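You operate a simulated robot arm through the tools that you are given. There is no shell and no other tool. Be economical: measure what you need, move in short steps, check, and stop when the job is done.

You are at the controls of a simulated two-armed robot. One attempt, no reset.

TASK
Put the blue pad from the top of the flour table on the top of the side cabinet. Then put one of the steel shakers from the top of the flour table on the small baking tray. Then open the chiller door, put the sesame tub from the top shelf of the chiller on the middle shelf of the right steel shelving, then shut the door. Then stack the 2.4 m rolled belt from the top of the tools table on top of the 4.6 m rolled belt. Then take the nozzle ring marked "NUT" from the top of the tools table and put it in the blue crate. The order counts. Set down upright: steel shaker, sesame tub.

It is judged by the outcome, as a careful person would: the job done as asked, and still so three seconds after it is handed in. It fails if anything else is knocked over, pushed out of place, dropped, spilled or broken.

THE ROBOT
Two 7-joint arms with two-finger parallel grippers on one trunk, on a base that drives. Base frame: it is fixed to the floor where the robot stands at the start and does not move with it; the origin is under the middle of the robot, x ahead of it, y to its left, z up; the surface under the hand at the start is at about z = 860. Readings come in mm, rad, newtons and seconds.
The left shoulder is at the start at [80, 131, 947], the right one opposite. With the tool pointing down near the work surface each hand reaches from about 400 to 860 mm from the robot's upright axis, wherever it stands, measured 20 degrees to its own side. Places, roughly: blue crate (58x40x13 cm) [-6500, 900, 500]; blue pad (7x11x3 cm) [500, 100, 900]; chiller door [300, 1400, 1000]; middle shelf of the right steel shelving [-400, 2200, 1000]; nozzle ring [-3000, 0, 750]; rolled belt [-3000, 250, 750]; sesame tub [500, 1750, 1500]; small baking tray (22x17x2 cm) [100, -700, 800]; steel shaker [750, 0, 1000]; top of the side cabinet (22x82 cm) [-1920, -2300, 1100]. Payload 1.57 kg a hand.
The TCP of each hand is the grasp point between the finger pads, 30 mm short of the fingertips. In the tool frame z runs along the fingers and y along their closing line. Largest opening 110 mm; finger width 24, thickness 12; the body of the gripper, 48 by 112 mm, starts 78 mm behind the TCP.
Orientation is told as [roll, pitch, yaw] about the base's x, y, z axes, in that order, counted from this pose: with the fingers straight down and closing along the base's y, the tool's x points along the base's -x, its y along +y and its z along -z.

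THE INTERFACE
- The arms move only by the tool move_arm. It takes "left_steps", "right_steps" or both (then of equal length, played together; a hand with none holds still); each is a list of rows, each a list of 7 numbers: the shift along the tool's x, y, z in units of 50 mm (1.0 is 50 mm), then the turn, a rotation vector about the tool's x, y, z in units of 4 degrees (1.0 is 4 degrees), then the gripper command, from -1 (fully open) to 1 (shut), values between in proportion. In form: [[tx, ty, tz, wx, wy, wz, fingers], ...]. A call has 1 to 10 rows; each row shifts and turns the commanded pose from where the row before left it, along the tool's axes as they then stand. A call with a number of a shift or a turn outside -1 to 1 is refused whole. A row lasts 0.2 s, in which the tool goes at most 50 mm and 0.15 rad; a call with a longer step from one row to the next is refused whole, and so is a gripper value outside its range. A pose out of reach is approached as far as the arm can. The call stops where the force on the tool passes 40 N (or 10 N more than at its start, if that is more) or the arm is blocked; 0.2 s more then pass. The fingers move at their own pace (about 108 mm/s each) and stop on an object; they squeeze with about 23 N. The grip force told is the motor's: it shows also when the fingers shut on nothing. Time passes only in rows, and 0.2 s behind the last, so rows that do not move let the fingers close. The reply holds the time, the measured pose of the TCP, the force on the tool along the base axes, the opening and the grip force, in the units named above and with some noise, with the torque about the TCP (base axes, N m) and any sound that the robot's microphone picked up, and new pictures: "pictures" is both (left out), scene, wrist or none (wrist: the cameras of the hands that moved).
- Cameras (640 x 400 px; columns grow to the right, rows downward): "scene" is now at [-73.4, 25, 1388.9]; the picture's right is [0.38, -0.92, 0.00], its down [-0.77, -0.32, -0.55] and it looks along [0.51, 0.21, -0.83] (base axes); focal length 214 px, centre (320, 200). "left" rides on the left gripper at [70, -16, -141] in its tool frame; the picture's right is [0.23, 0.97, 0.00], its down [-0.86, 0.20, -0.48] and it looks along [-0.47, 0.11, 0.88] (tool axes); focal length 222 px, centre (320, 200). "right" rides on the right gripper at [70, 16, -141] in its tool frame; the picture's right is [-0.23, 0.97, 0.00], its down [-0.86, -0.20, -0.48] and it looks along [-0.47, -0.11, 0.88] (tool axes); focal length 222 px, centre (320, 200). There is no depth. A picture from a camera that has moved, and an enlarged one, comes with that camera's place and axes in the base frame and with its lens.
- drive_base(legs): drives the robot by 1 to 6 legs, each [ahead, left, turn to the left] in mm, mm and rad, along the robot's own axes; the way and the turn of a leg run together, so that a leg with both is an arc; at most 1500 mm and 3.142 rad a leg. The arms and the cameras ride along, it lands a little off, and it stops where it bumps. It gives what a move gives, and a new picture of the scene camera.
- turn_head(pan, tilt): turns the head with the scene camera to pan (to the left, within 1.902 rad either way) and tilt (down, from -0.506 to 1.204), counted from straight ahead of the robot. It gives what a move gives, and a new picture of the scene camera.
- inspect(camera, box): a new picture of the part [left, top, right, bottom] of that camera's present view, enlarged. No time passes.
- job_done(): hands the job in; it is judged then, once.

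Go step by step. Nothing tells you exact positions but the pictures and the camera data: compare them with the known pose of the tool, close in by small moves and look again before you grip or let go. The budget is 186 turns and 260 pictures, counting those below and the enlarged ones. Unless the task says otherwise, let go and move clear before handing in.

The tools are called after "Call:" by a JSON object that holds its "op" and its "data". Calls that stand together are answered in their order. move_arm: Moves the arms, as the interface text tells. Its arguments: {"type":"object","properties":{"left_steps":{"type":"array"},"right_steps":{"type":"array"},"pictures":{"type":"string","enum":["both","scene","wrist","none"]}},"required":[]} The other tools are called the same way: drive_base (legs) drives the base; turn_head (pan, tilt) turns the head that bears the scene camera; inspect (camera, box) takes an enlarged picture of a part of a camera's view; job_done () hands the job in.

At the start:

```text
time_s: 0.0
left_tool_pos: [282.2, 427.4, 998.9]
left_ee_rot: [0.0, 0.0, 0.0]
left_contact_force: [-0.3, -0.4, -0.3]
left_ft_torque: [-0.03, 0.03, 0.01]
left_grip_width: 110.1
left_grasp_force: 0.0
right_tool_pos: [544.7, 35.0, 1000.2]
right_ee_rot: [0.0, -0.001, 0.001]
right_contact_force: [0.0, 0.2, -0.3]
right_ft_torque: [0.0, 0.01, -0.02]
right_grip_width: 109.9
right_grasp_force: 0.0
robot x, y, heading: [-1.4, -2.6, -0.002]
head pan, tilt: [0.393, 0.984]
```

scene: 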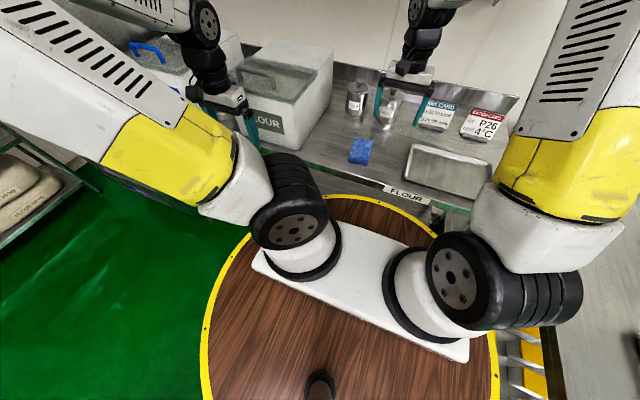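
right: 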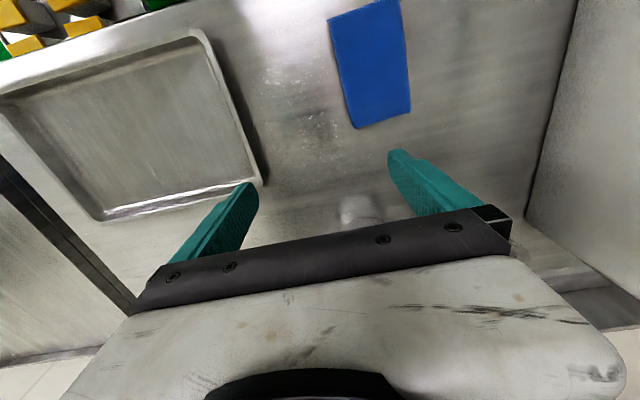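
left: 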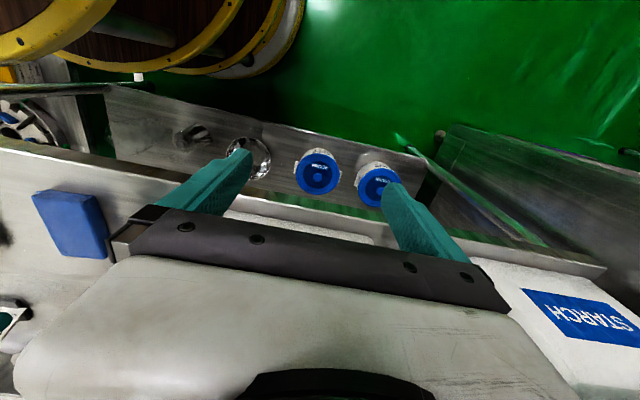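

The blue pad is near (480, 103), long side along x; I move the right hand above it and look.

Call:
{"op": "move_arm", "data": {"right_steps": [[0.65, 0.68, 0, 0, 0, -0.6, -1], [0.65, 0.68, 0, 0, 0, -0.6, -1], [0, 0, 0.6, 0, 0, 0, -1], [0, 0, 0, 0, 0, 0, -1]], "pictures": "both"}}

Call:
{"op": "turn_head", "data": {"pan": 0, "tilt": 0.6}}

```text
time_s: 1.0
left_tool_pos: [281.8, 428.1, 1000.1]
left_ee_rot: [0.001, 0.001, -0.001]
left_contact_force: [0.3, -0.1, 0.8]
left_ft_torque: [-0.02, -0.02, 0.01]
left_grip_width: 109.9
left_grasp_force: 0.1
right_tool_pos: [478.2, 102.2, 968.7]
right_ee_rot: [0.0, 0.0, 0.085]
right_contact_force: [-0.2, -0.2, 1.2]
right_ft_torque: [-0.01, -0.01, 0.0]
right_grip_width: 109.9
right_grasp_force: 0.1
robot x, y, heading: [-1.2, -1.4, -0.0]
head pan, tilt: [0.393, 0.984]
camera scene: at [-73.4, 25.0, 1388.9], right [0.38, -0.92, 0.0], down [-0.77, -0.32, -0.55], along [0.51, 0.21, -0.83], focal length 214 px, centre (320, 200)
camera right: at [410.3, 113.0, 1110.0], right [0.14, 0.99, 0.0], down [0.87, -0.13, 0.48], along [0.47, -0.07, -0.88], focal length 222 px, centre (320, 200)
```

scene: 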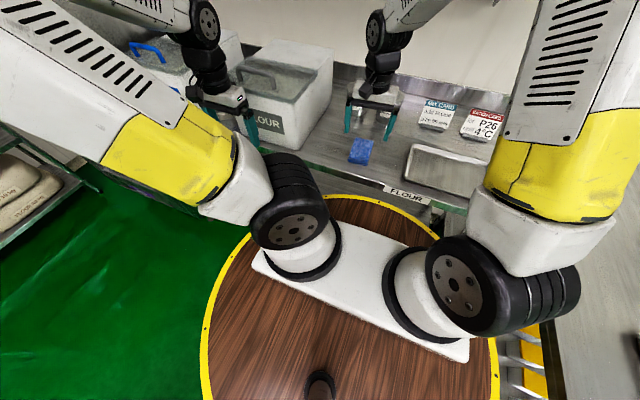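
right: 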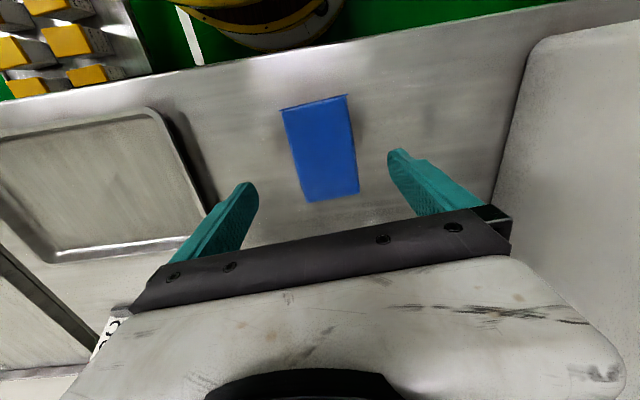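

```text
time_s: 1.9
left_tool_pos: [281.0, 427.0, 1000.2]
left_ee_rot: [0.0, 0.001, 0.0]
left_contact_force: [0.1, -0.4, -1.0]
left_ft_torque: [0.01, -0.03, 0.01]
left_grip_width: 109.8
left_grasp_force: 0.1
right_tool_pos: [478.5, 101.3, 969.2]
right_ee_rot: [0.001, 0.0, 0.084]
right_contact_force: [-0.2, -1.1, -0.4]
right_ft_torque: [-0.01, 0.01, 0.0]
right_grip_width: 110.2
right_grasp_force: 0.1
robot x, y, heading: [1.2, 4.0, -0.001]
head pan, tilt: [0.0, 0.6]
camera scene: at [-50.3, -2.0, 1419.8], right [0.0, -1.0, 0.0], down [-0.57, 0.0, -0.82], along [0.82, 0.0, -0.57], focal length 214 px, centre (320, 200)
```

scene: 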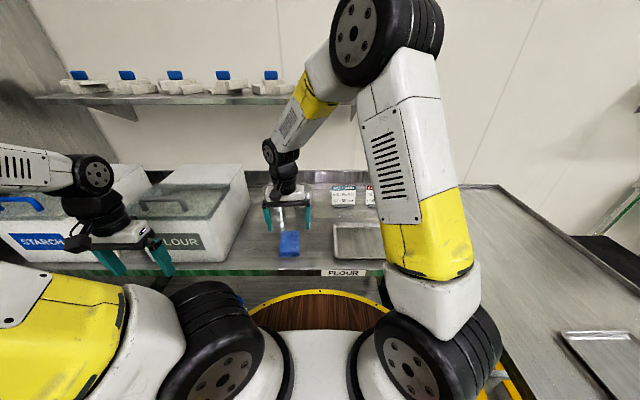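

The hand is above the pad and well aligned. I go down, grip it and lift.

Call:
{"op": "move_arm", "data": {"right_steps": [[0, 0.1, 0.75, 0, 0, 0.2, -1], [0, 0, 0.72, 0, 0, 0.2, -1], [0, 0, 0, 0, 0, 0, 0], [0, 0, 0, 0, 0, 0, 1], [0, 0, 0, 0, 0, 0, 1], [0, 0, 0, 0, 0, 0, 1]], "pictures": "wrist"}}

```text
time_s: 3.3
left_tool_pos: [282.4, 426.4, 1000.9]
left_ee_rot: [-0.001, -0.001, 0.001]
left_contact_force: [-0.3, -0.4, -0.2]
left_ft_torque: [0.01, -0.01, 0.02]
left_grip_width: 110.1
left_grasp_force: 0.0
right_tool_pos: [478.8, 107.4, 894.8]
right_ee_rot: [0.001, 0.0, 0.056]
right_contact_force: [0.2, -0.1, 0.7]
right_ft_torque: [-0.02, -0.03, -0.05]
right_grip_width: 67.0
right_grasp_force: 23.0
robot x, y, heading: [0.8, 1.4, 0.0]
head pan, tilt: [0.0, 0.6]
camera right: at [410.4, 121.3, 1036.3], right [0.17, 0.98, 0.0], down [0.86, -0.15, 0.48], along [0.47, -0.08, -0.88], focal length 222 px, centre (320, 200)
```

right: 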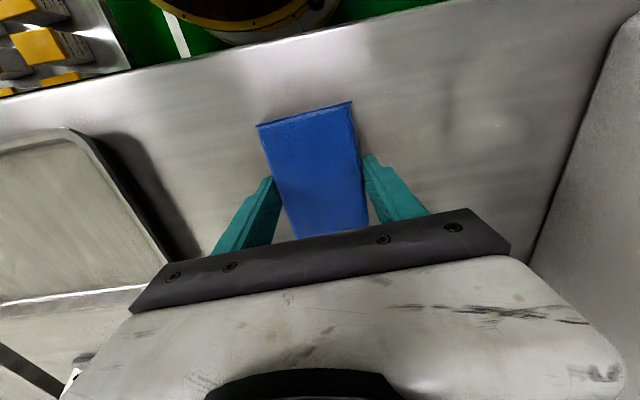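

Pad held (67 mm). I lift it and look around to plan the drive.

Call:
{"op": "move_arm", "data": {"right_steps": [[0, 0, -1, 0, 0, 0, 1], [0, 0, -1, 0, 0, 0, 1], [0, 0, -1, 0, 0, 0, 1], [0, 0, -1, 0, 0, 0, 1], [0, 0, -1, 0, 0, 0, 1], [0, 0, -1, 0, 0, 0, 1]], "pictures": "none"}}

Call:
{"op": "turn_head", "data": {"pan": -1.9, "tilt": 0.4}}

Call:
{"op": "turn_head", "data": {"pan": 1.9, "tilt": 0.4}}

```text
time_s: 4.7
left_tool_pos: [282.3, 426.5, 999.6]
left_ee_rot: [0.002, 0.001, 0.001]
left_contact_force: [0.3, 0.2, 0.2]
left_ft_torque: [-0.01, 0.0, -0.02]
left_grip_width: 110.1
left_grasp_force: 0.1
right_tool_pos: [479.2, 107.1, 1196.1]
right_ee_rot: [0.001, 0.001, 0.056]
right_contact_force: [1.0, 0.1, -0.6]
right_ft_torque: [-0.03, 0.03, 0.0]
right_grip_width: 67.0
right_grasp_force: 22.8
robot x, y, heading: [-1.4, 2.5, 0.006]
head pan, tilt: [0.0, 0.6]
```

```text
time_s: 6.5
left_tool_pos: [281.9, 427.2, 1000.4]
left_ee_rot: [0.0, 0.001, 0.001]
left_contact_force: [-0.3, 0.7, 0.8]
left_ft_torque: [0.0, 0.03, 0.02]
left_grip_width: 110.2
left_grasp_force: 0.1
right_tool_pos: [478.8, 106.6, 1195.0]
right_ee_rot: [0.0, 0.0, 0.057]
right_contact_force: [-0.7, -0.1, -1.0]
right_ft_torque: [-0.02, 0.03, -0.02]
right_grip_width: 66.8
right_grasp_force: 22.4
robot x, y, heading: [1.6, -0.0, 0.002]
head pan, tilt: [-1.901, 0.4]
camera scene: at [-168.5, -89.8, 1438.1], right [-0.95, 0.32, 0.0], down [0.13, 0.37, -0.92], along [-0.3, -0.87, -0.39], focal length 214 px, centre (320, 200)
```

scene: 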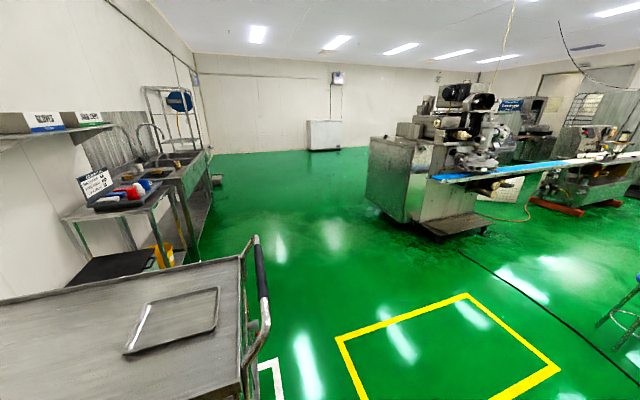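

```text
time_s: 9.7
left_tool_pos: [282.1, 427.7, 999.7]
left_ee_rot: [0.0, -0.002, 0.0]
left_contact_force: [-1.0, 0.3, -0.1]
left_ft_torque: [0.01, 0.03, 0.0]
left_grip_width: 110.1
left_grasp_force: 0.0
right_tool_pos: [480.3, 107.2, 1195.4]
right_ee_rot: [-0.001, 0.0, 0.055]
right_contact_force: [0.2, -1.1, -0.7]
right_ft_torque: [-0.01, -0.01, 0.03]
right_grip_width: 67.0
right_grasp_force: 23.3
robot x, y, heading: [2.1, -4.2, -0.001]
head pan, tilt: [1.901, 0.4]
camera scene: at [-168.5, 85.6, 1438.1], right [0.95, 0.32, 0.0], down [0.13, -0.37, -0.92], along [-0.3, 0.87, -0.39], focal length 214 px, centre (320, 200)
```

scene: 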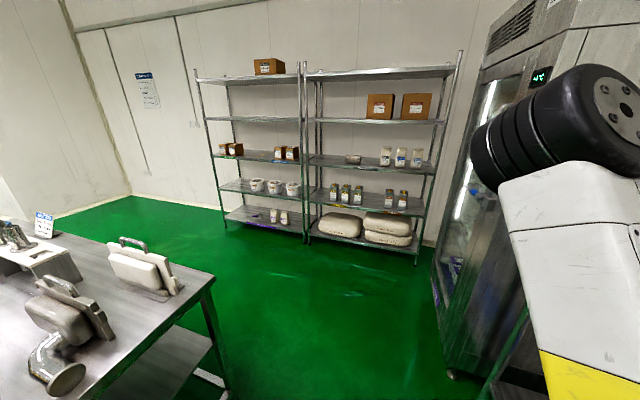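

The steel box beside the machine at about (-2000, -2300) must be the side cabinet. I take a closer look at it.

Call:
{"op": "turn_head", "data": {"pan": -1.9, "tilt": 0.4}}

Call:
{"op": "inspect", "data": {"camera": "scene", "box": [340, 70, 560, 250]}}

```text
time_s: 12.8
left_tool_pos: [281.7, 427.3, 1000.5]
left_ee_rot: [0.001, 0.002, 0.0]
left_contact_force: [-0.9, 0.0, 0.2]
left_ft_torque: [0.01, -0.01, -0.02]
left_grip_width: 110.0
left_grasp_force: 0.0
right_tool_pos: [478.7, 107.1, 1194.5]
right_ee_rot: [-0.001, 0.0, 0.057]
right_contact_force: [0.0, 0.7, -0.8]
right_ft_torque: [0.0, 0.0, 0.0]
right_grip_width: 66.9
right_grasp_force: 23.3
robot x, y, heading: [0.3, 4.2, -0.001]
head pan, tilt: [-1.901, 0.4]
camera scene: at [-168.5, -89.8, 1438.1], right [-0.95, 0.32, 0.0], down [0.13, 0.37, -0.92], along [-0.3, -0.87, -0.39], focal length 214 px, centre (320, 200)
```

scene: 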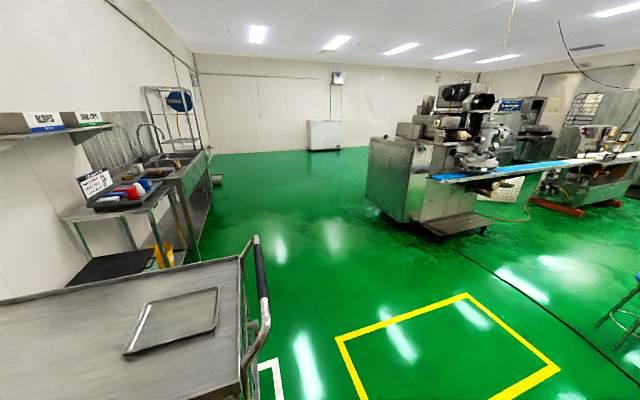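

```text
2.22 times, centred on (450, 160) of scene
camera zoom: at [-168.5, -89.8, 1438.1], right [-0.95, 0.32, 0.0], down [0.13, 0.37, -0.92], along [-0.3, -0.87, -0.39], focal length 477 px, centre (31, 289)
```

zoom: 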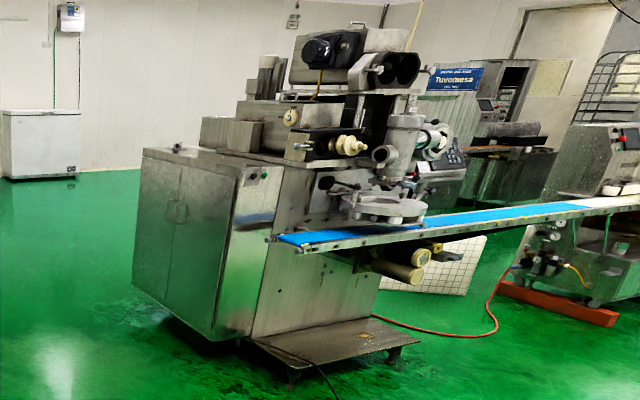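

The cabinet's long side runs along y, with its doors facing +x. I back away from the table, turn right and drive towards it.

Call:
{"op": "drive_base", "data": {"legs": [[-450, 0, 0], [-450, -200, -1.571], [800, 0, 0]]}}

Call:
{"op": "turn_head", "data": {"pan": -0.7, "tilt": 0.4}}

```text
time_s: 16.3
left_tool_pos: [-158.6, 392.6, 999.7]
left_ee_rot: [-0.002, 0.0, -0.073]
left_contact_force: [-0.4, -0.2, 0.0]
left_ft_torque: [0.01, 0.05, 0.03]
left_grip_width: 110.2
left_grasp_force: 0.0
right_tool_pos: [14.7, 58.5, 1196.6]
right_ee_rot: [0.0, -0.001, -0.019]
right_contact_force: [0.7, -0.2, 0.5]
right_ft_torque: [-0.01, 0.01, -0.01]
right_grip_width: 67.1
right_grasp_force: 22.8
robot x, y, heading: [-471.3, -13.4, -0.071]
head pan, tilt: [-1.901, 0.4]
stopped in leg 2: the robot was blocked; the commanded pose is now the measured one
camera scene: at [-645.1, -89.4, 1438.1], right [-0.92, 0.39, 0.0], down [0.15, 0.36, -0.92], along [-0.36, -0.85, -0.39], focal length 214 px, centre (320, 200)
```

scene: 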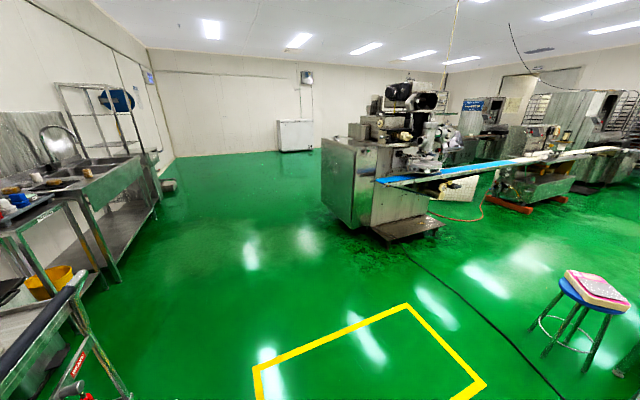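

```text
time_s: 17.7
left_tool_pos: [-158.9, 393.0, 1000.0]
left_ee_rot: [0.001, 0.0, -0.074]
left_contact_force: [0.4, 0.6, -1.0]
left_ft_torque: [0.02, 0.05, 0.02]
left_grip_width: 110.0
left_grasp_force: 0.1
right_tool_pos: [15.7, 58.8, 1195.2]
right_ee_rot: [0.001, 0.0, -0.018]
right_contact_force: [0.4, 0.6, -0.5]
right_ft_torque: [0.02, -0.02, 0.0]
right_grip_width: 67.1
right_grasp_force: 22.7
robot x, y, heading: [-473.3, -12.0, -0.074]
head pan, tilt: [-0.7, 0.4]
camera scene: at [-542.6, -69.0, 1438.1], right [-0.7, -0.71, 0.0], down [-0.28, 0.27, -0.92], along [0.66, -0.64, -0.39], focal length 214 px, centre (320, 200)
```

scene: 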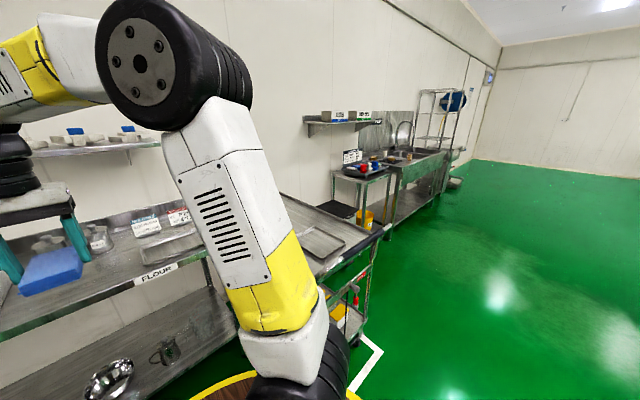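

The base was blocked during the turn; I look left-behind and right-behind, down, to find what it touched.

Call:
{"op": "turn_head", "data": {"pan": 1.9, "tilt": 0.7}}

Call:
{"op": "turn_head", "data": {"pan": -1.9, "tilt": 0.9}}

```text
time_s: 20.0
left_tool_pos: [-158.8, 392.8, 1001.0]
left_ee_rot: [-0.001, -0.001, -0.075]
left_contact_force: [0.1, -0.3, 0.8]
left_ft_torque: [-0.01, -0.02, 0.01]
left_grip_width: 109.9
left_grasp_force: 0.1
right_tool_pos: [14.9, 58.2, 1196.2]
right_ee_rot: [-0.001, -0.001, -0.017]
right_contact_force: [0.4, -0.3, 0.0]
right_ft_torque: [-0.02, -0.01, -0.02]
right_grip_width: 67.1
right_grasp_force: 22.9
robot x, y, heading: [-468.6, -10.7, -0.076]
head pan, tilt: [1.901, 0.7]
camera scene: at [-630.1, 78.1, 1411.2], right [0.97, 0.25, 0.0], down [0.16, -0.62, -0.76], along [-0.19, 0.74, -0.64], focal length 214 px, centre (320, 200)
```

scene: 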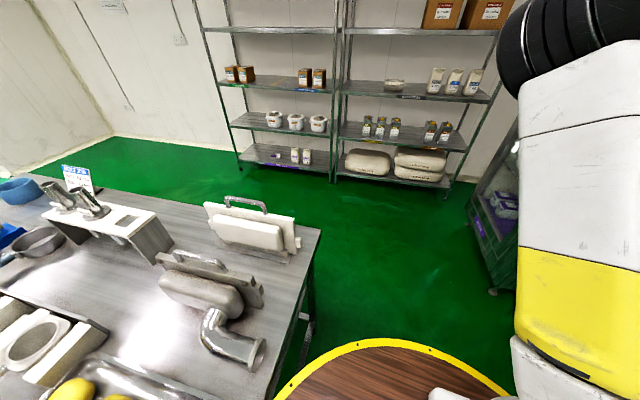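

```text
time_s: 23.1
left_tool_pos: [-158.9, 394.0, 999.8]
left_ee_rot: [0.0, 0.001, -0.075]
left_contact_force: [0.3, -0.8, -0.8]
left_ft_torque: [-0.03, -0.01, -0.03]
left_grip_width: 110.1
left_grasp_force: 0.1
right_tool_pos: [14.3, 59.1, 1195.7]
right_ee_rot: [0.0, -0.002, -0.017]
right_contact_force: [-0.8, -0.3, -1.0]
right_ft_torque: [-0.02, 0.04, -0.03]
right_grip_width: 67.2
right_grasp_force: 22.9
robot x, y, heading: [-468.2, -13.6, -0.075]
head pan, tilt: [-1.901, 0.901]
camera scene: at [-638.4, -73.6, 1395.1], right [-0.92, 0.39, 0.0], down [0.31, 0.72, -0.62], along [-0.24, -0.57, -0.78], focal length 214 px, centre (320, 200)
```

scene: 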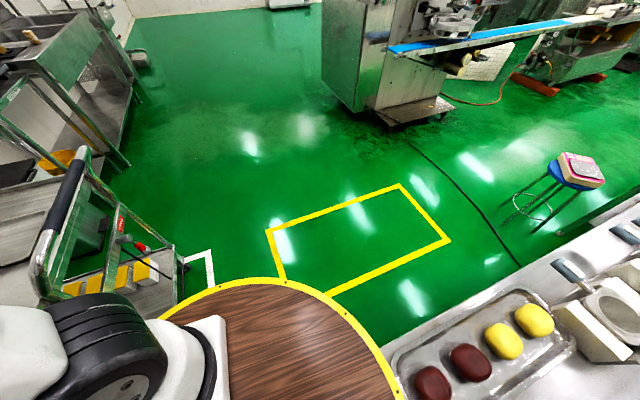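

The table behind (edge near x=-790) touched the base (a disc of about 300 mm radius). I slide sideways out of the aisle first, then turn and approach the cabinet.

Call:
{"op": "drive_base", "data": {"legs": [[30, -120, 0], [-60, -480, 0], [-100, -750, 0], [0, 0, -3.067], [300, 600, 0]]}}

Call:
{"op": "turn_head", "data": {"pan": 0, "tilt": 0.6}}

```text
time_s: 41.1
left_tool_pos: [-1275.5, -2389.1, 998.6]
left_ee_rot: [-0.001, 0.0, -3.135]
left_contact_force: [0.3, 0.8, -0.2]
left_ft_torque: [0.01, -0.02, -0.01]
left_grip_width: 110.3
left_grasp_force: 0.2
right_tool_pos: [-1475.8, -2069.1, 1196.6]
right_ee_rot: [0.002, 0.0, -3.078]
right_contact_force: [0.0, 0.3, -1.4]
right_ft_torque: [0.02, 0.01, 0.01]
right_grip_width: 67.0
right_grasp_force: 22.7
robot x, y, heading: [-994.8, -1961.7, -3.132]
head pan, tilt: [-1.901, 0.901]
camera scene: at [-832.1, -1890.0, 1395.1], right [0.95, -0.32, 0.0], down [-0.25, -0.74, -0.62], along [0.2, 0.59, -0.78], focal length 214 px, centre (320, 200)
```

scene: 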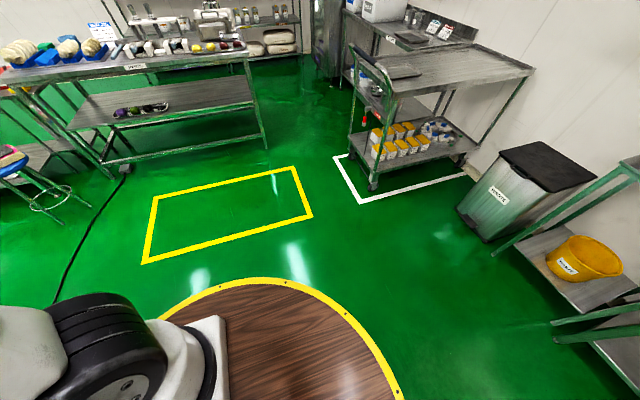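

```text
time_s: 43.0
left_tool_pos: [-1276.0, -2390.2, 998.5]
left_ee_rot: [0.0, 0.001, -3.135]
left_contact_force: [0.5, -0.3, -0.4]
left_ft_torque: [0.03, -0.01, -0.01]
left_grip_width: 110.0
left_grasp_force: 0.1
right_tool_pos: [-1474.8, -2071.0, 1196.1]
right_ee_rot: [0.0, 0.0, -3.079]
right_contact_force: [0.5, 1.0, -0.8]
right_ft_torque: [0.04, -0.01, 0.01]
right_grip_width: 67.0
right_grasp_force: 22.5
robot x, y, heading: [-993.5, -1959.1, -3.135]
head pan, tilt: [0.0, 0.6]
camera scene: at [-944.5, -1962.1, 1419.8], right [-0.01, 1.0, 0.0], down [0.57, 0.0, -0.82], along [-0.82, 0.0, -0.57], focal length 214 px, centre (320, 200)
```

scene: 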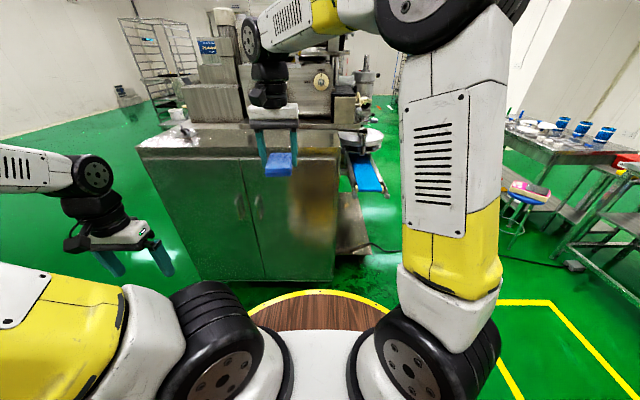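

The cabinet top is right ahead. I zoom in and use the right wrist camera.

Call:
{"op": "inspect", "data": {"camera": "scene", "box": [120, 80, 360, 230]}}

Call:
{"op": "inspect", "data": {"camera": "right", "box": [0, 0, 640, 400]}}

```text
2.67 times, centred on (240, 155) of scene
camera zoom: at [-944.5, -1962.1, 1419.8], right [-0.01, 1.0, 0.0], down [0.57, 0.0, -0.82], along [-0.82, 0.0, -0.57], focal length 572 px, centre (533, 320)
```

zoom: 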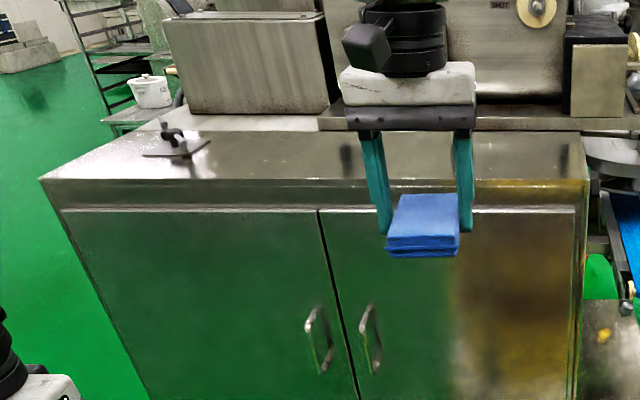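

```text
1.00 times, centred on (320, 200) of right (not enlarged: the box is as wide or as high as the picture)
camera zoom: at [-1401.8, -2081.2, 1337.3], right [-0.17, -0.99, 0.0], down [-0.87, 0.15, 0.48], along [-0.47, 0.08, -0.88], focal length 222 px, centre (320, 200)
```

zoom: 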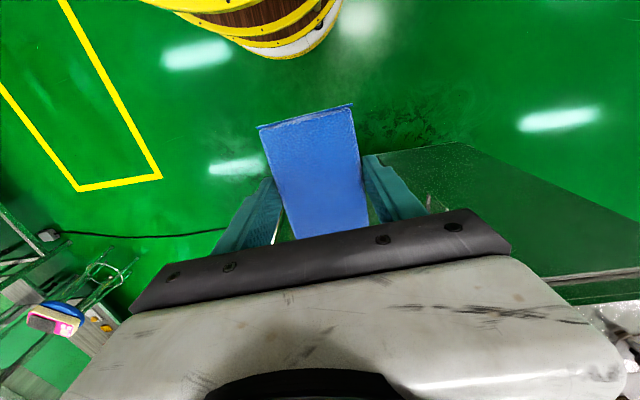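

Cabinet top spans x≈-1800…-2030 at z≈1095. I drive 350 mm ahead and look from the hand.

Call:
{"op": "drive_base", "data": {"legs": [[350, 0, 0]]}}

Call:
{"op": "move_arm", "data": {"right_steps": [[-0.65, 0, 0, 0, 0, 0, 1], [-0.65, 0, 0, 0, 0, 0, 1], [0, 0, 0, 0, 0, 0, 1]], "pictures": "wrist"}}

Call:
{"op": "inspect", "data": {"camera": "scene", "box": [160, 60, 480, 260]}}

```text
time_s: 45.2
left_tool_pos: [-1625.0, -2392.3, 1000.8]
left_ee_rot: [0.002, -0.001, -3.135]
left_contact_force: [-0.2, -0.1, 0.2]
left_ft_torque: [0.02, 0.02, 0.0]
left_grip_width: 109.8
left_grasp_force: 0.0
right_tool_pos: [-1824.9, -2073.9, 1195.0]
right_ee_rot: [-0.002, 0.0, -3.077]
right_contact_force: [-0.9, 0.2, -0.4]
right_ft_torque: [0.02, -0.01, -0.03]
right_grip_width: 66.9
right_grasp_force: 22.9
robot x, y, heading: [-1346.9, -1963.2, -3.128]
head pan, tilt: [0.0, 0.6]
camera scene: at [-1293.9, -1964.5, 1419.8], right [-0.01, 1.0, 0.0], down [0.56, 0.0, -0.83], along [-0.82, -0.01, -0.56], focal length 214 px, centre (320, 200)
```

scene: 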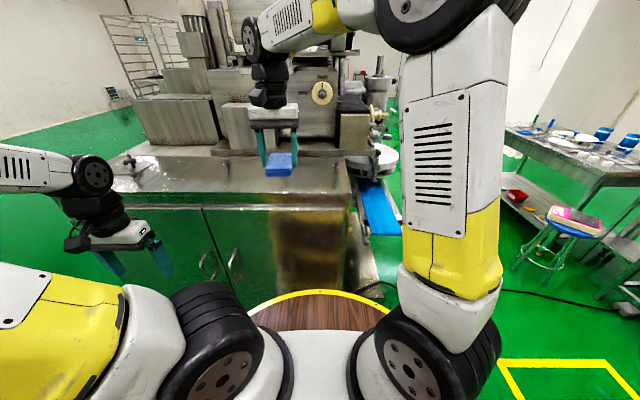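

```text
time_s: 46.0
left_tool_pos: [-1624.9, -2392.9, 999.0]
left_ee_rot: [0.0, -0.001, -3.132]
left_contact_force: [0.1, 0.0, -0.2]
left_ft_torque: [0.0, -0.01, -0.02]
left_grip_width: 110.0
left_grasp_force: 0.0
right_tool_pos: [-1890.3, -2075.0, 1196.3]
right_ee_rot: [0.001, -0.001, -3.077]
right_contact_force: [-0.8, 1.0, -0.3]
right_ft_torque: [-0.03, 0.01, -0.03]
right_grip_width: 67.1
right_grasp_force: 23.4
robot x, y, heading: [-1344.7, -1963.4, -3.133]
head pan, tilt: [0.0, 0.6]
camera right: at [-1817.0, -2086.9, 1337.2], right [-0.16, -0.99, 0.0], down [-0.87, 0.14, 0.48], along [-0.47, 0.08, -0.88], focal length 222 px, centre (320, 200)
```

right: 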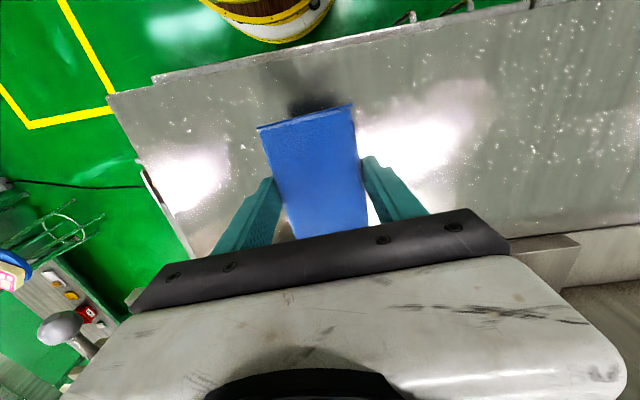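

```text
2.00 times, centred on (320, 160) of scene
camera zoom: at [-1294.0, -1964.5, 1419.8], right [-0.01, 1.0, 0.0], down [0.57, 0.0, -0.82], along [-0.82, -0.01, -0.57], focal length 429 px, centre (320, 280)
```

zoom: 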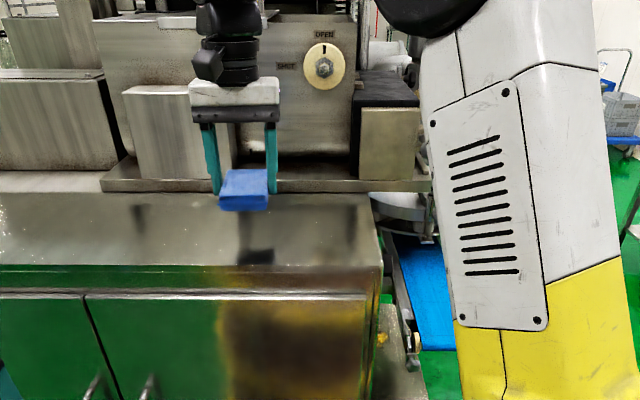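

The pad is over the cabinet top. I lower it until it touches.

Call:
{"op": "move_arm", "data": {"right_steps": [[0, 0, 0.8, 0, 0, 0, 1], [0, 0, 0.2, 0, 0, 0, 1], [0, 0, 0.2, 0, 0, 0, 1]], "pictures": "scene"}}

Call:
{"op": "inspect", "data": {"camera": "scene", "box": [200, 100, 360, 200]}}

```text
time_s: 46.8
left_tool_pos: [-1624.3, -2393.4, 999.5]
left_ee_rot: [0.0, 0.001, -3.133]
left_contact_force: [-0.5, 0.8, 0.4]
left_ft_torque: [-0.02, -0.01, 0.0]
left_grip_width: 109.9
left_grasp_force: 0.1
right_tool_pos: [-1889.1, -2075.7, 1134.3]
right_ee_rot: [0.0, 0.0, -3.076]
right_contact_force: [0.1, 0.9, -1.1]
right_ft_torque: [0.01, 0.03, 0.01]
right_grip_width: 67.2
right_grasp_force: 23.1
robot x, y, heading: [-1346.3, -1960.7, -3.131]
head pan, tilt: [0.0, 0.6]
camera scene: at [-1294.0, -1964.5, 1419.8], right [-0.01, 1.0, 0.0], down [0.57, 0.0, -0.82], along [-0.82, -0.01, -0.57], focal length 214 px, centre (320, 200)
```

scene: 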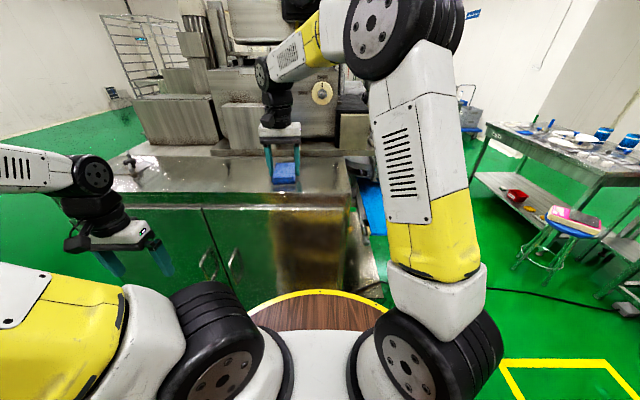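

```text
4.00 times, centred on (280, 150) of scene
camera zoom: at [-1294.0, -1964.5, 1419.8], right [-0.01, 1.0, 0.0], down [0.57, 0.0, -0.82], along [-0.82, -0.01, -0.57], focal length 858 px, centre (480, 400)
```

zoom: 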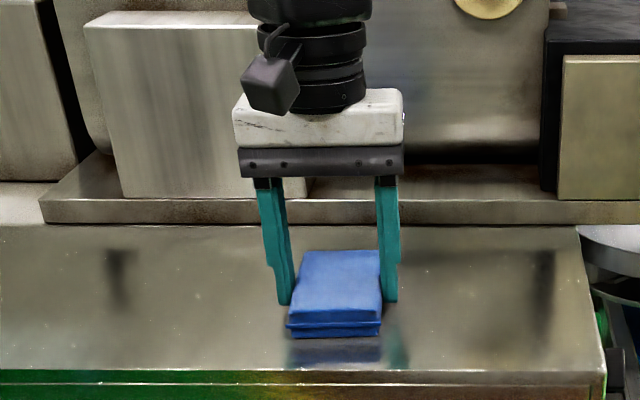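

Almost touching. I go down in small steps.

Call:
{"op": "move_arm", "data": {"right_steps": [[0, 0, 0.06, 0, 0, 0, 1], [0, 0, 0.06, 0, 0, 0, 1]], "pictures": "none"}}

Call:
{"op": "inspect", "data": {"camera": "scene", "box": [240, 140, 340, 200]}}

```text
time_s: 47.4
left_tool_pos: [-1624.8, -2391.1, 999.7]
left_ee_rot: [0.001, 0.0, -3.132]
left_contact_force: [-0.2, -0.2, 0.4]
left_ft_torque: [-0.02, -0.02, 0.01]
left_grip_width: 109.9
left_grasp_force: 0.0
right_tool_pos: [-1889.5, -2077.5, 1132.4]
right_ee_rot: [0.002, -0.004, -3.078]
right_contact_force: [-1.9, 4.9, 30.7]
right_ft_torque: [0.18, 0.08, 0.01]
right_grip_width: 67.7
right_grasp_force: 23.0
robot x, y, heading: [-1345.9, -1961.9, -3.137]
head pan, tilt: [0.0, 0.6]
```

```text
6.40 times, centred on (290, 170) of scene
camera zoom: at [-1293.3, -1964.1, 1419.8], right [-0.01, 1.0, 0.0], down [0.56, 0.0, -0.83], along [-0.83, -0.01, -0.56], focal length 1373 px, centre (512, 392)
```

zoom: 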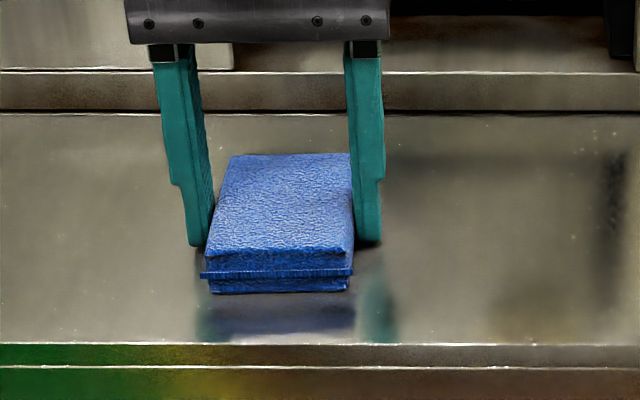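

In contact. I relieve the pressure a little, open, and rise.

Call:
{"op": "move_arm", "data": {"right_steps": [[0, 0, -0.07, 0, 0, 0, 1], [0, 0, 0, 0, 0, 0, 0], [0, 0, 0, 0, 0, 0, -0.6], [0, 0, 0, 0, 0, 0, -1], [0, 0, -0.6, 0, 0, 0, -1], [0, 0, -1, 0, 0, 0, -1], [0, 0, -1, 0, 0, 0, -1]], "pictures": "scene"}}

```text
time_s: 49.0
left_tool_pos: [-1625.5, -2392.5, 1000.0]
left_ee_rot: [-0.001, 0.001, -3.133]
left_contact_force: [-0.1, 0.4, -0.2]
left_ft_torque: [0.01, -0.02, -0.03]
left_grip_width: 109.9
left_grasp_force: 0.1
right_tool_pos: [-1888.2, -2076.4, 1266.1]
right_ee_rot: [0.0, -0.001, -3.076]
right_contact_force: [-0.5, -0.1, 0.8]
right_ft_torque: [-0.02, 0.01, -0.01]
right_grip_width: 109.9
right_grasp_force: 0.0
robot x, y, heading: [-1346.7, -1964.6, -3.136]
head pan, tilt: [0.0, 0.6]
camera scene: at [-1294.2, -1964.5, 1419.8], right [-0.01, 1.0, 0.0], down [0.57, 0.0, -0.82], along [-0.82, -0.01, -0.57], focal length 214 px, centre (320, 200)
```

scene: 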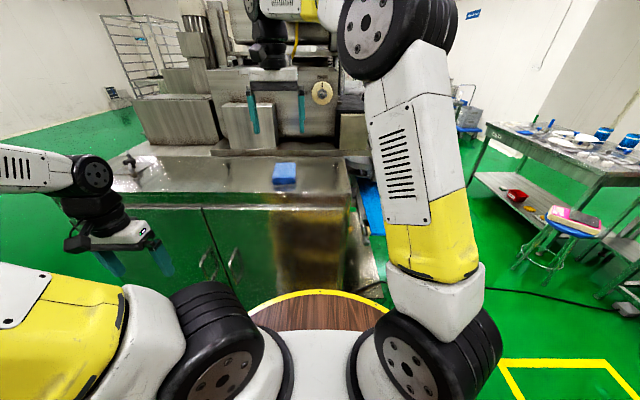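

The pad lies on the cabinet. I retract the hand a little and drive back to the flour table.

Call:
{"op": "move_arm", "data": {"right_steps": [[0.8, 0, 0, 0, 0, 0, -1], [0.8, 0, 0, 0, 0, 0, -1]], "pictures": "none"}}

Call:
{"op": "drive_base", "data": {"legs": [[-350, 0, 0], [-300, -600, 0], [0, 0, 3.136], [146, 742, 0], [110, 600, 0], [340, 0, 0]]}}

Call:
{"op": "turn_head", "data": {"pan": 0, "tilt": 0.75}}

```text
time_s: 49.6
left_tool_pos: [-1624.0, -2392.2, 998.8]
left_ee_rot: [-0.001, 0.0, -3.133]
left_contact_force: [-0.2, -0.2, 0.0]
left_ft_torque: [0.0, -0.06, -0.02]
left_grip_width: 110.0
left_grasp_force: 0.0
right_tool_pos: [-1808.2, -2074.3, 1265.0]
right_ee_rot: [0.0, -0.001, -3.076]
right_contact_force: [-0.5, 0.1, 0.3]
right_ft_torque: [0.01, -0.04, 0.01]
right_grip_width: 110.0
right_grasp_force: 0.2
robot x, y, heading: [-1348.1, -1961.6, -3.137]
head pan, tilt: [0.0, 0.6]
```

```text
time_s: 68.5
left_tool_pos: [-225.1, 277.2, 1000.0]
left_ee_rot: [-0.001, -0.001, 0.026]
left_contact_force: [0.1, -0.6, 0.4]
left_ft_torque: [0.0, -0.02, 0.0]
left_grip_width: 109.7
left_grasp_force: 0.0
right_tool_pos: [-36.3, -36.0, 1264.9]
right_ee_rot: [0.002, -0.001, 0.083]
right_contact_force: [-0.4, 0.6, 0.4]
right_ft_torque: [0.02, -0.03, 0.03]
right_grip_width: 110.0
right_grasp_force: 0.1
robot x, y, heading: [-496.5, -154.4, 0.029]
head pan, tilt: [0.0, 0.6]
stopped in leg 5: the robot was blocked; the commanded pose is now the measured one
camera scene: at [-546.1, -158.7, 1419.8], right [0.02, -1.0, 0.0], down [-0.56, -0.01, -0.83], along [0.82, 0.02, -0.56], focal length 214 px, centre (320, 200)
```

scene: 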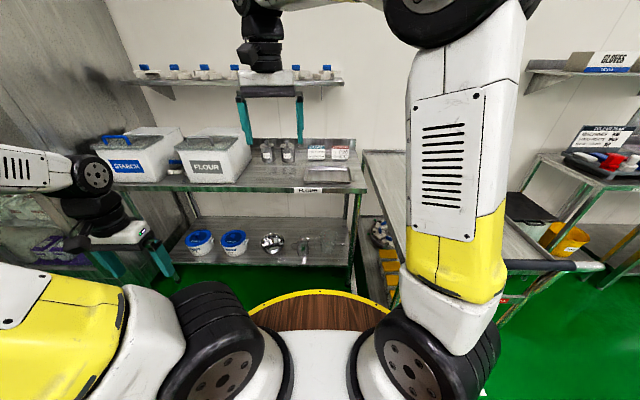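

```text
time_s: 69.2
left_tool_pos: [-224.9, 279.3, 998.4]
left_ee_rot: [-0.001, 0.001, 0.026]
left_contact_force: [0.4, -0.1, 0.1]
left_ft_torque: [-0.02, 0.03, 0.03]
left_grip_width: 109.9
left_grasp_force: 0.1
right_tool_pos: [-36.6, -36.1, 1264.4]
right_ee_rot: [0.004, -0.001, 0.083]
right_contact_force: [-0.1, 0.3, -0.3]
right_ft_torque: [0.01, 0.01, -0.01]
right_grip_width: 109.8
right_grasp_force: 0.0
robot x, y, heading: [-498.8, -152.5, 0.024]
head pan, tilt: [0.0, 0.75]
camera scene: at [-551.5, -159.1, 1407.0], right [0.02, -1.0, 0.0], down [-0.68, -0.02, -0.73], along [0.73, 0.02, -0.68], focal length 214 px, centre (320, 200)
```

scene: 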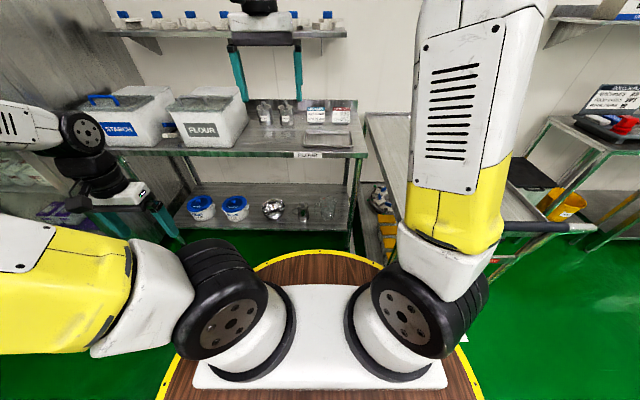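

The table corner stopped me again; I go ahead first, then to the start spot.

Call:
{"op": "drive_base", "data": {"legs": [[180, 0, 0], [305, 136, -0.026]]}}

Call:
{"op": "inspect", "data": {"camera": "scene", "box": [220, 120, 420, 245]}}

```text
time_s: 72.5
left_tool_pos: [273.3, 413.5, 999.7]
left_ee_rot: [-0.002, 0.001, -0.002]
left_contact_force: [-0.9, 0.1, -0.4]
left_ft_torque: [-0.01, 0.0, 0.0]
left_grip_width: 110.2
left_grasp_force: 0.0
right_tool_pos: [453.7, 93.5, 1263.9]
right_ee_rot: [0.0, -0.001, 0.056]
right_contact_force: [-0.2, -0.1, 0.6]
right_ft_torque: [0.0, -0.02, -0.02]
right_grip_width: 109.9
right_grasp_force: 0.1
robot x, y, heading: [-8.6, -12.7, -0.006]
head pan, tilt: [0.0, 0.75]
camera scene: at [-64.1, -15.1, 1407.0], right [-0.01, -1.0, 0.0], down [-0.68, 0.0, -0.73], along [0.73, 0.0, -0.68], focal length 214 px, centre (320, 200)
```

scene: 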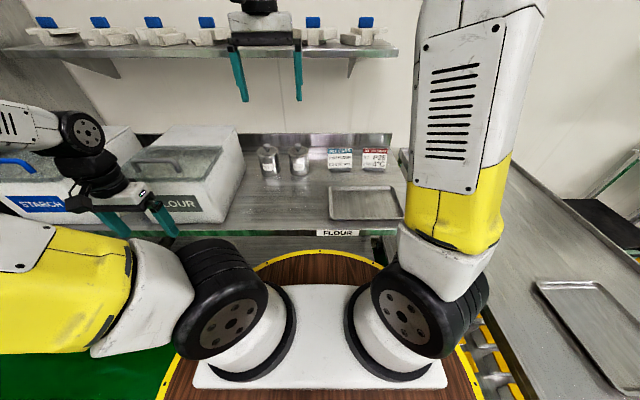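

```text
3.20 times, centred on (320, 182) of scene
camera zoom: at [-64.1, -15.1, 1407.0], right [-0.01, -1.0, 0.0], down [-0.68, 0.0, -0.73], along [0.73, 0.0, -0.68], focal length 686 px, centre (320, 256)
```

zoom: 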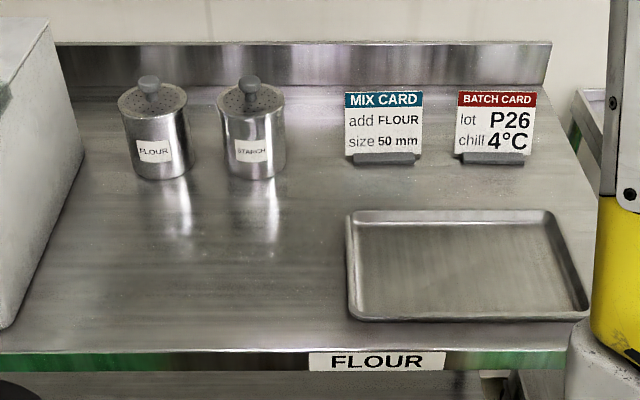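

Both shakers stand near (695, 75) and (695, 195). I'll take the right one (STARCH) with the hand tilted forward 28° to stay clear of the wall shelf; first get into a pre-pose.

Call:
{"op": "move_arm", "data": {"right_steps": [[-0.5, 0, 0.8, 0, 0, -1, -1], [-0.5, 0, 0.8, 0, 0, -1, -1], [-0.5, 0, 0.8, 0, 0, -1, -1], [-0.5, 0, 0.8, 0, 0, -1, -1], [0, 0, 0, 0, -1, 0, -1], [0, 0, 0, 0, -1, 0, -1], [0, 0, 0, 0, -1, 0, -1], [0, 0, 0, 0, -1, 0, -1], [0, 0, 0, 0, -1, 0, -1], [0, 0, 0, 0, -1, 0, -1]], "pictures": "both"}}

```text
time_s: 74.7
left_tool_pos: [274.3, 413.4, 999.7]
left_ee_rot: [-0.002, 0.0, -0.003]
left_contact_force: [-0.2, 1.3, -0.3]
left_ft_torque: [-0.02, -0.01, 0.01]
left_grip_width: 110.2
left_grasp_force: 0.2
right_tool_pos: [551.7, 108.8, 1105.1]
right_ee_rot: [0.002, -0.42, 0.335]
right_contact_force: [0.1, -0.1, 0.3]
right_ft_torque: [-0.01, 0.02, -0.04]
right_grip_width: 110.1
right_grasp_force: 0.1
robot x, y, heading: [-6.7, -11.8, -0.003]
head pan, tilt: [0.0, 0.75]
camera scene: at [-63.9, -15.0, 1407.0], right [-0.01, -1.0, 0.0], down [-0.68, 0.0, -0.73], along [0.73, 0.0, -0.68], focal length 214 px, centre (320, 200)
camera right: at [435.5, 85.7, 1206.4], right [-0.12, 0.99, 0.09], down [0.62, 0.0, 0.79], along [0.78, 0.16, -0.61], focal length 222 px, centre (320, 200)
```

scene: 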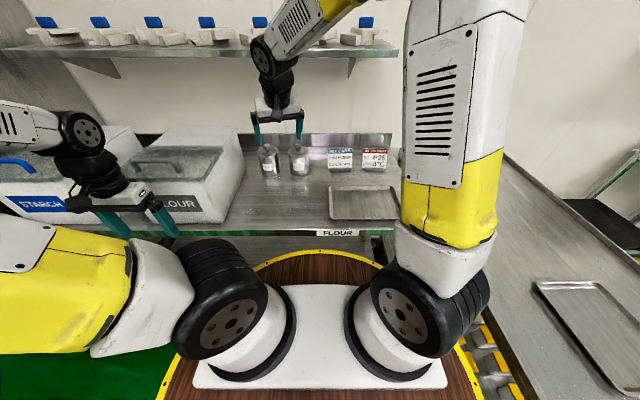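
right: 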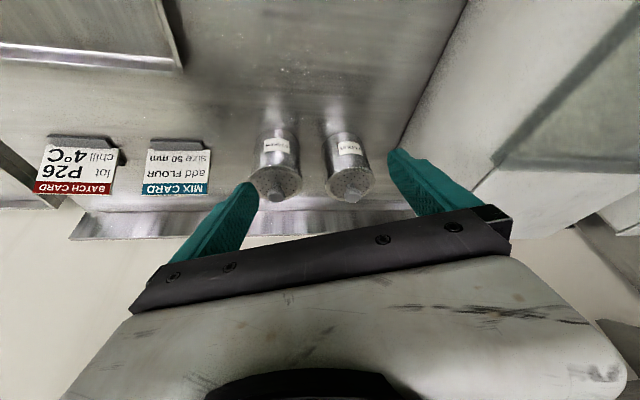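

The STARCH shaker is at about (697, 72), lid at 965. I move above it.

Call:
{"op": "move_arm", "data": {"right_steps": [[-0.495, -0.41, 0.41, 0, 0, 0, -1], [-0.495, -0.41, 0.41, 0, 0, 0, -1], [-0.495, -0.41, 0.41, 0, 0, 0, -1], [-0.495, -0.41, 0.41, 0, 0, 0, -1], [0, 0, 0, 0, 0, 0, -1]], "pictures": "both"}}

Call:
{"op": "inspect", "data": {"camera": "scene", "box": [220, 0, 420, 200]}}

```text
time_s: 75.9
left_tool_pos: [274.3, 412.4, 999.7]
left_ee_rot: [-0.001, -0.001, -0.003]
left_contact_force: [-0.5, -0.9, -0.3]
left_ft_torque: [-0.02, 0.0, -0.04]
left_grip_width: 110.0
left_grasp_force: 0.1
right_tool_pos: [695.8, 72.0, 1071.4]
right_ee_rot: [0.001, -0.418, 0.334]
right_contact_force: [-0.4, 0.4, 0.3]
right_ft_torque: [-0.02, 0.0, -0.01]
right_grip_width: 110.0
right_grasp_force: 0.1
robot x, y, heading: [-7.3, -15.9, -0.007]
head pan, tilt: [0.0, 0.75]
camera scene: at [-64.1, -15.1, 1407.0], right [-0.01, -1.0, 0.0], down [-0.68, 0.0, -0.73], along [0.73, 0.0, -0.68], focal length 214 px, centre (320, 200)
camera right: at [578.3, 48.3, 1172.5], right [-0.12, 0.99, 0.09], down [0.62, 0.0, 0.78], along [0.78, 0.16, -0.61], focal length 222 px, centre (320, 200)
```

scene: 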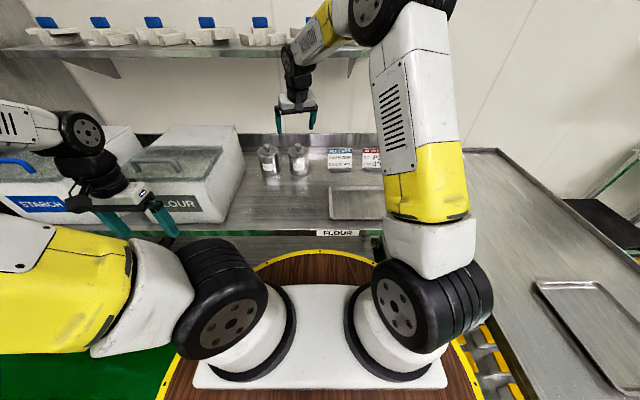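
right: 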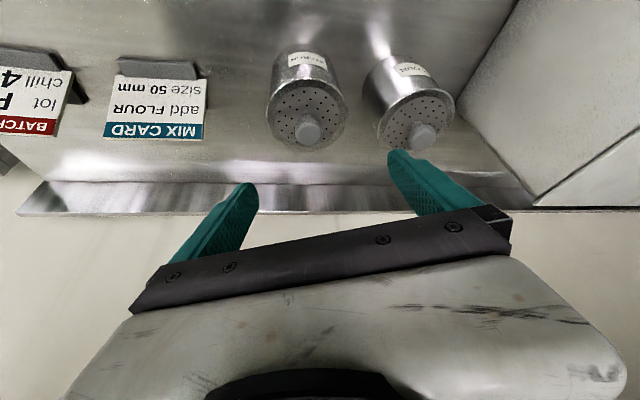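

```text
2.00 times, centred on (320, 100) of scene
camera zoom: at [-64.1, -15.1, 1407.0], right [-0.01, -1.0, 0.0], down [-0.68, 0.0, -0.73], along [0.73, 0.0, -0.68], focal length 429 px, centre (320, 400)
```

zoom: 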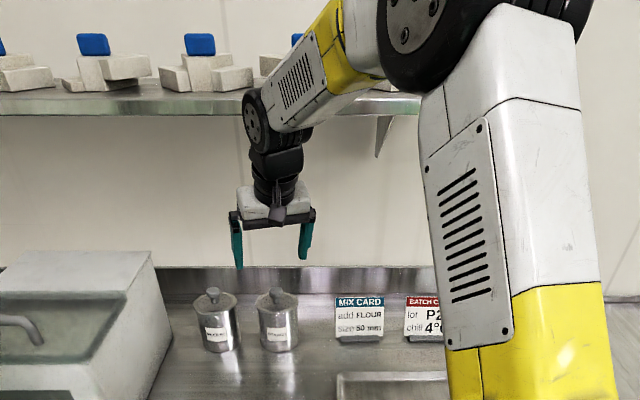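

Centred within a few mm. I descend halfway and check the finger clearance.

Call:
{"op": "move_arm", "data": {"right_steps": [[0.2625, -0.015, 0.655, 0, 0, 0, -1], [0.2625, -0.015, 0.655, 0, 0, 0, -1], [0, 0, 0, 0, 0, 0, -1]], "pictures": "wrist"}}

Call:
{"op": "inspect", "data": {"camera": "scene", "box": [220, 80, 380, 200]}}

```text
time_s: 76.7
left_tool_pos: [274.3, 414.9, 999.4]
left_ee_rot: [0.0, 0.001, -0.002]
left_contact_force: [0.6, 0.3, 0.3]
left_ft_torque: [0.03, -0.03, 0.0]
left_grip_width: 110.1
left_grasp_force: 0.1
right_tool_pos: [697.7, 71.1, 1000.2]
right_ee_rot: [0.001, -0.42, 0.333]
right_contact_force: [0.0, 0.5, -0.6]
right_ft_torque: [0.01, 0.01, -0.02]
right_grip_width: 109.8
right_grasp_force: 0.2
robot x, y, heading: [-9.0, -11.8, -0.002]
head pan, tilt: [0.0, 0.75]
camera right: at [580.9, 46.7, 1100.9], right [-0.12, 0.99, 0.09], down [0.62, 0.0, 0.79], along [0.78, 0.16, -0.61], focal length 222 px, centre (320, 200)
```

right: 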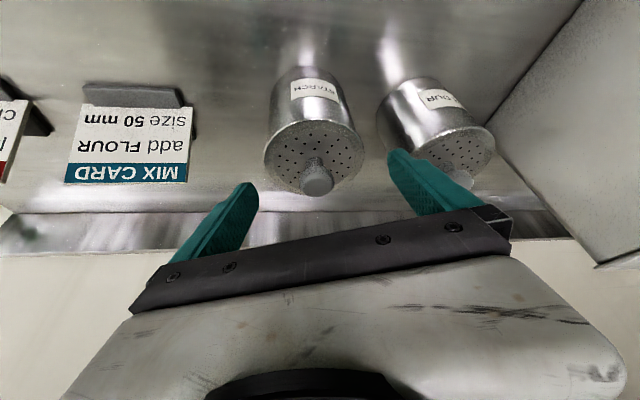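

```text
3.33 times, centred on (300, 140) of scene
camera zoom: at [-64.0, -15.1, 1407.0], right [-0.01, -1.0, 0.0], down [-0.68, 0.0, -0.73], along [0.73, 0.0, -0.68], focal length 715 px, centre (387, 400)
```

zoom: 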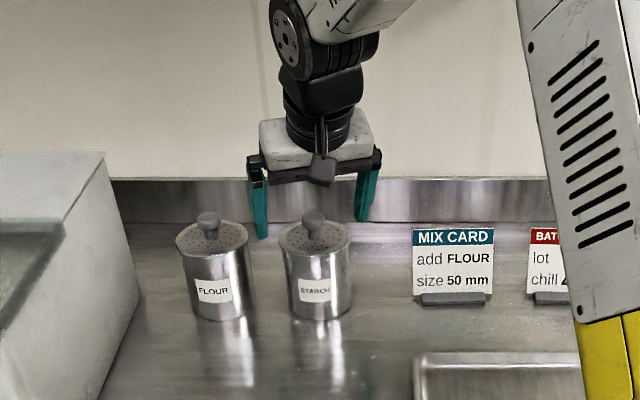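

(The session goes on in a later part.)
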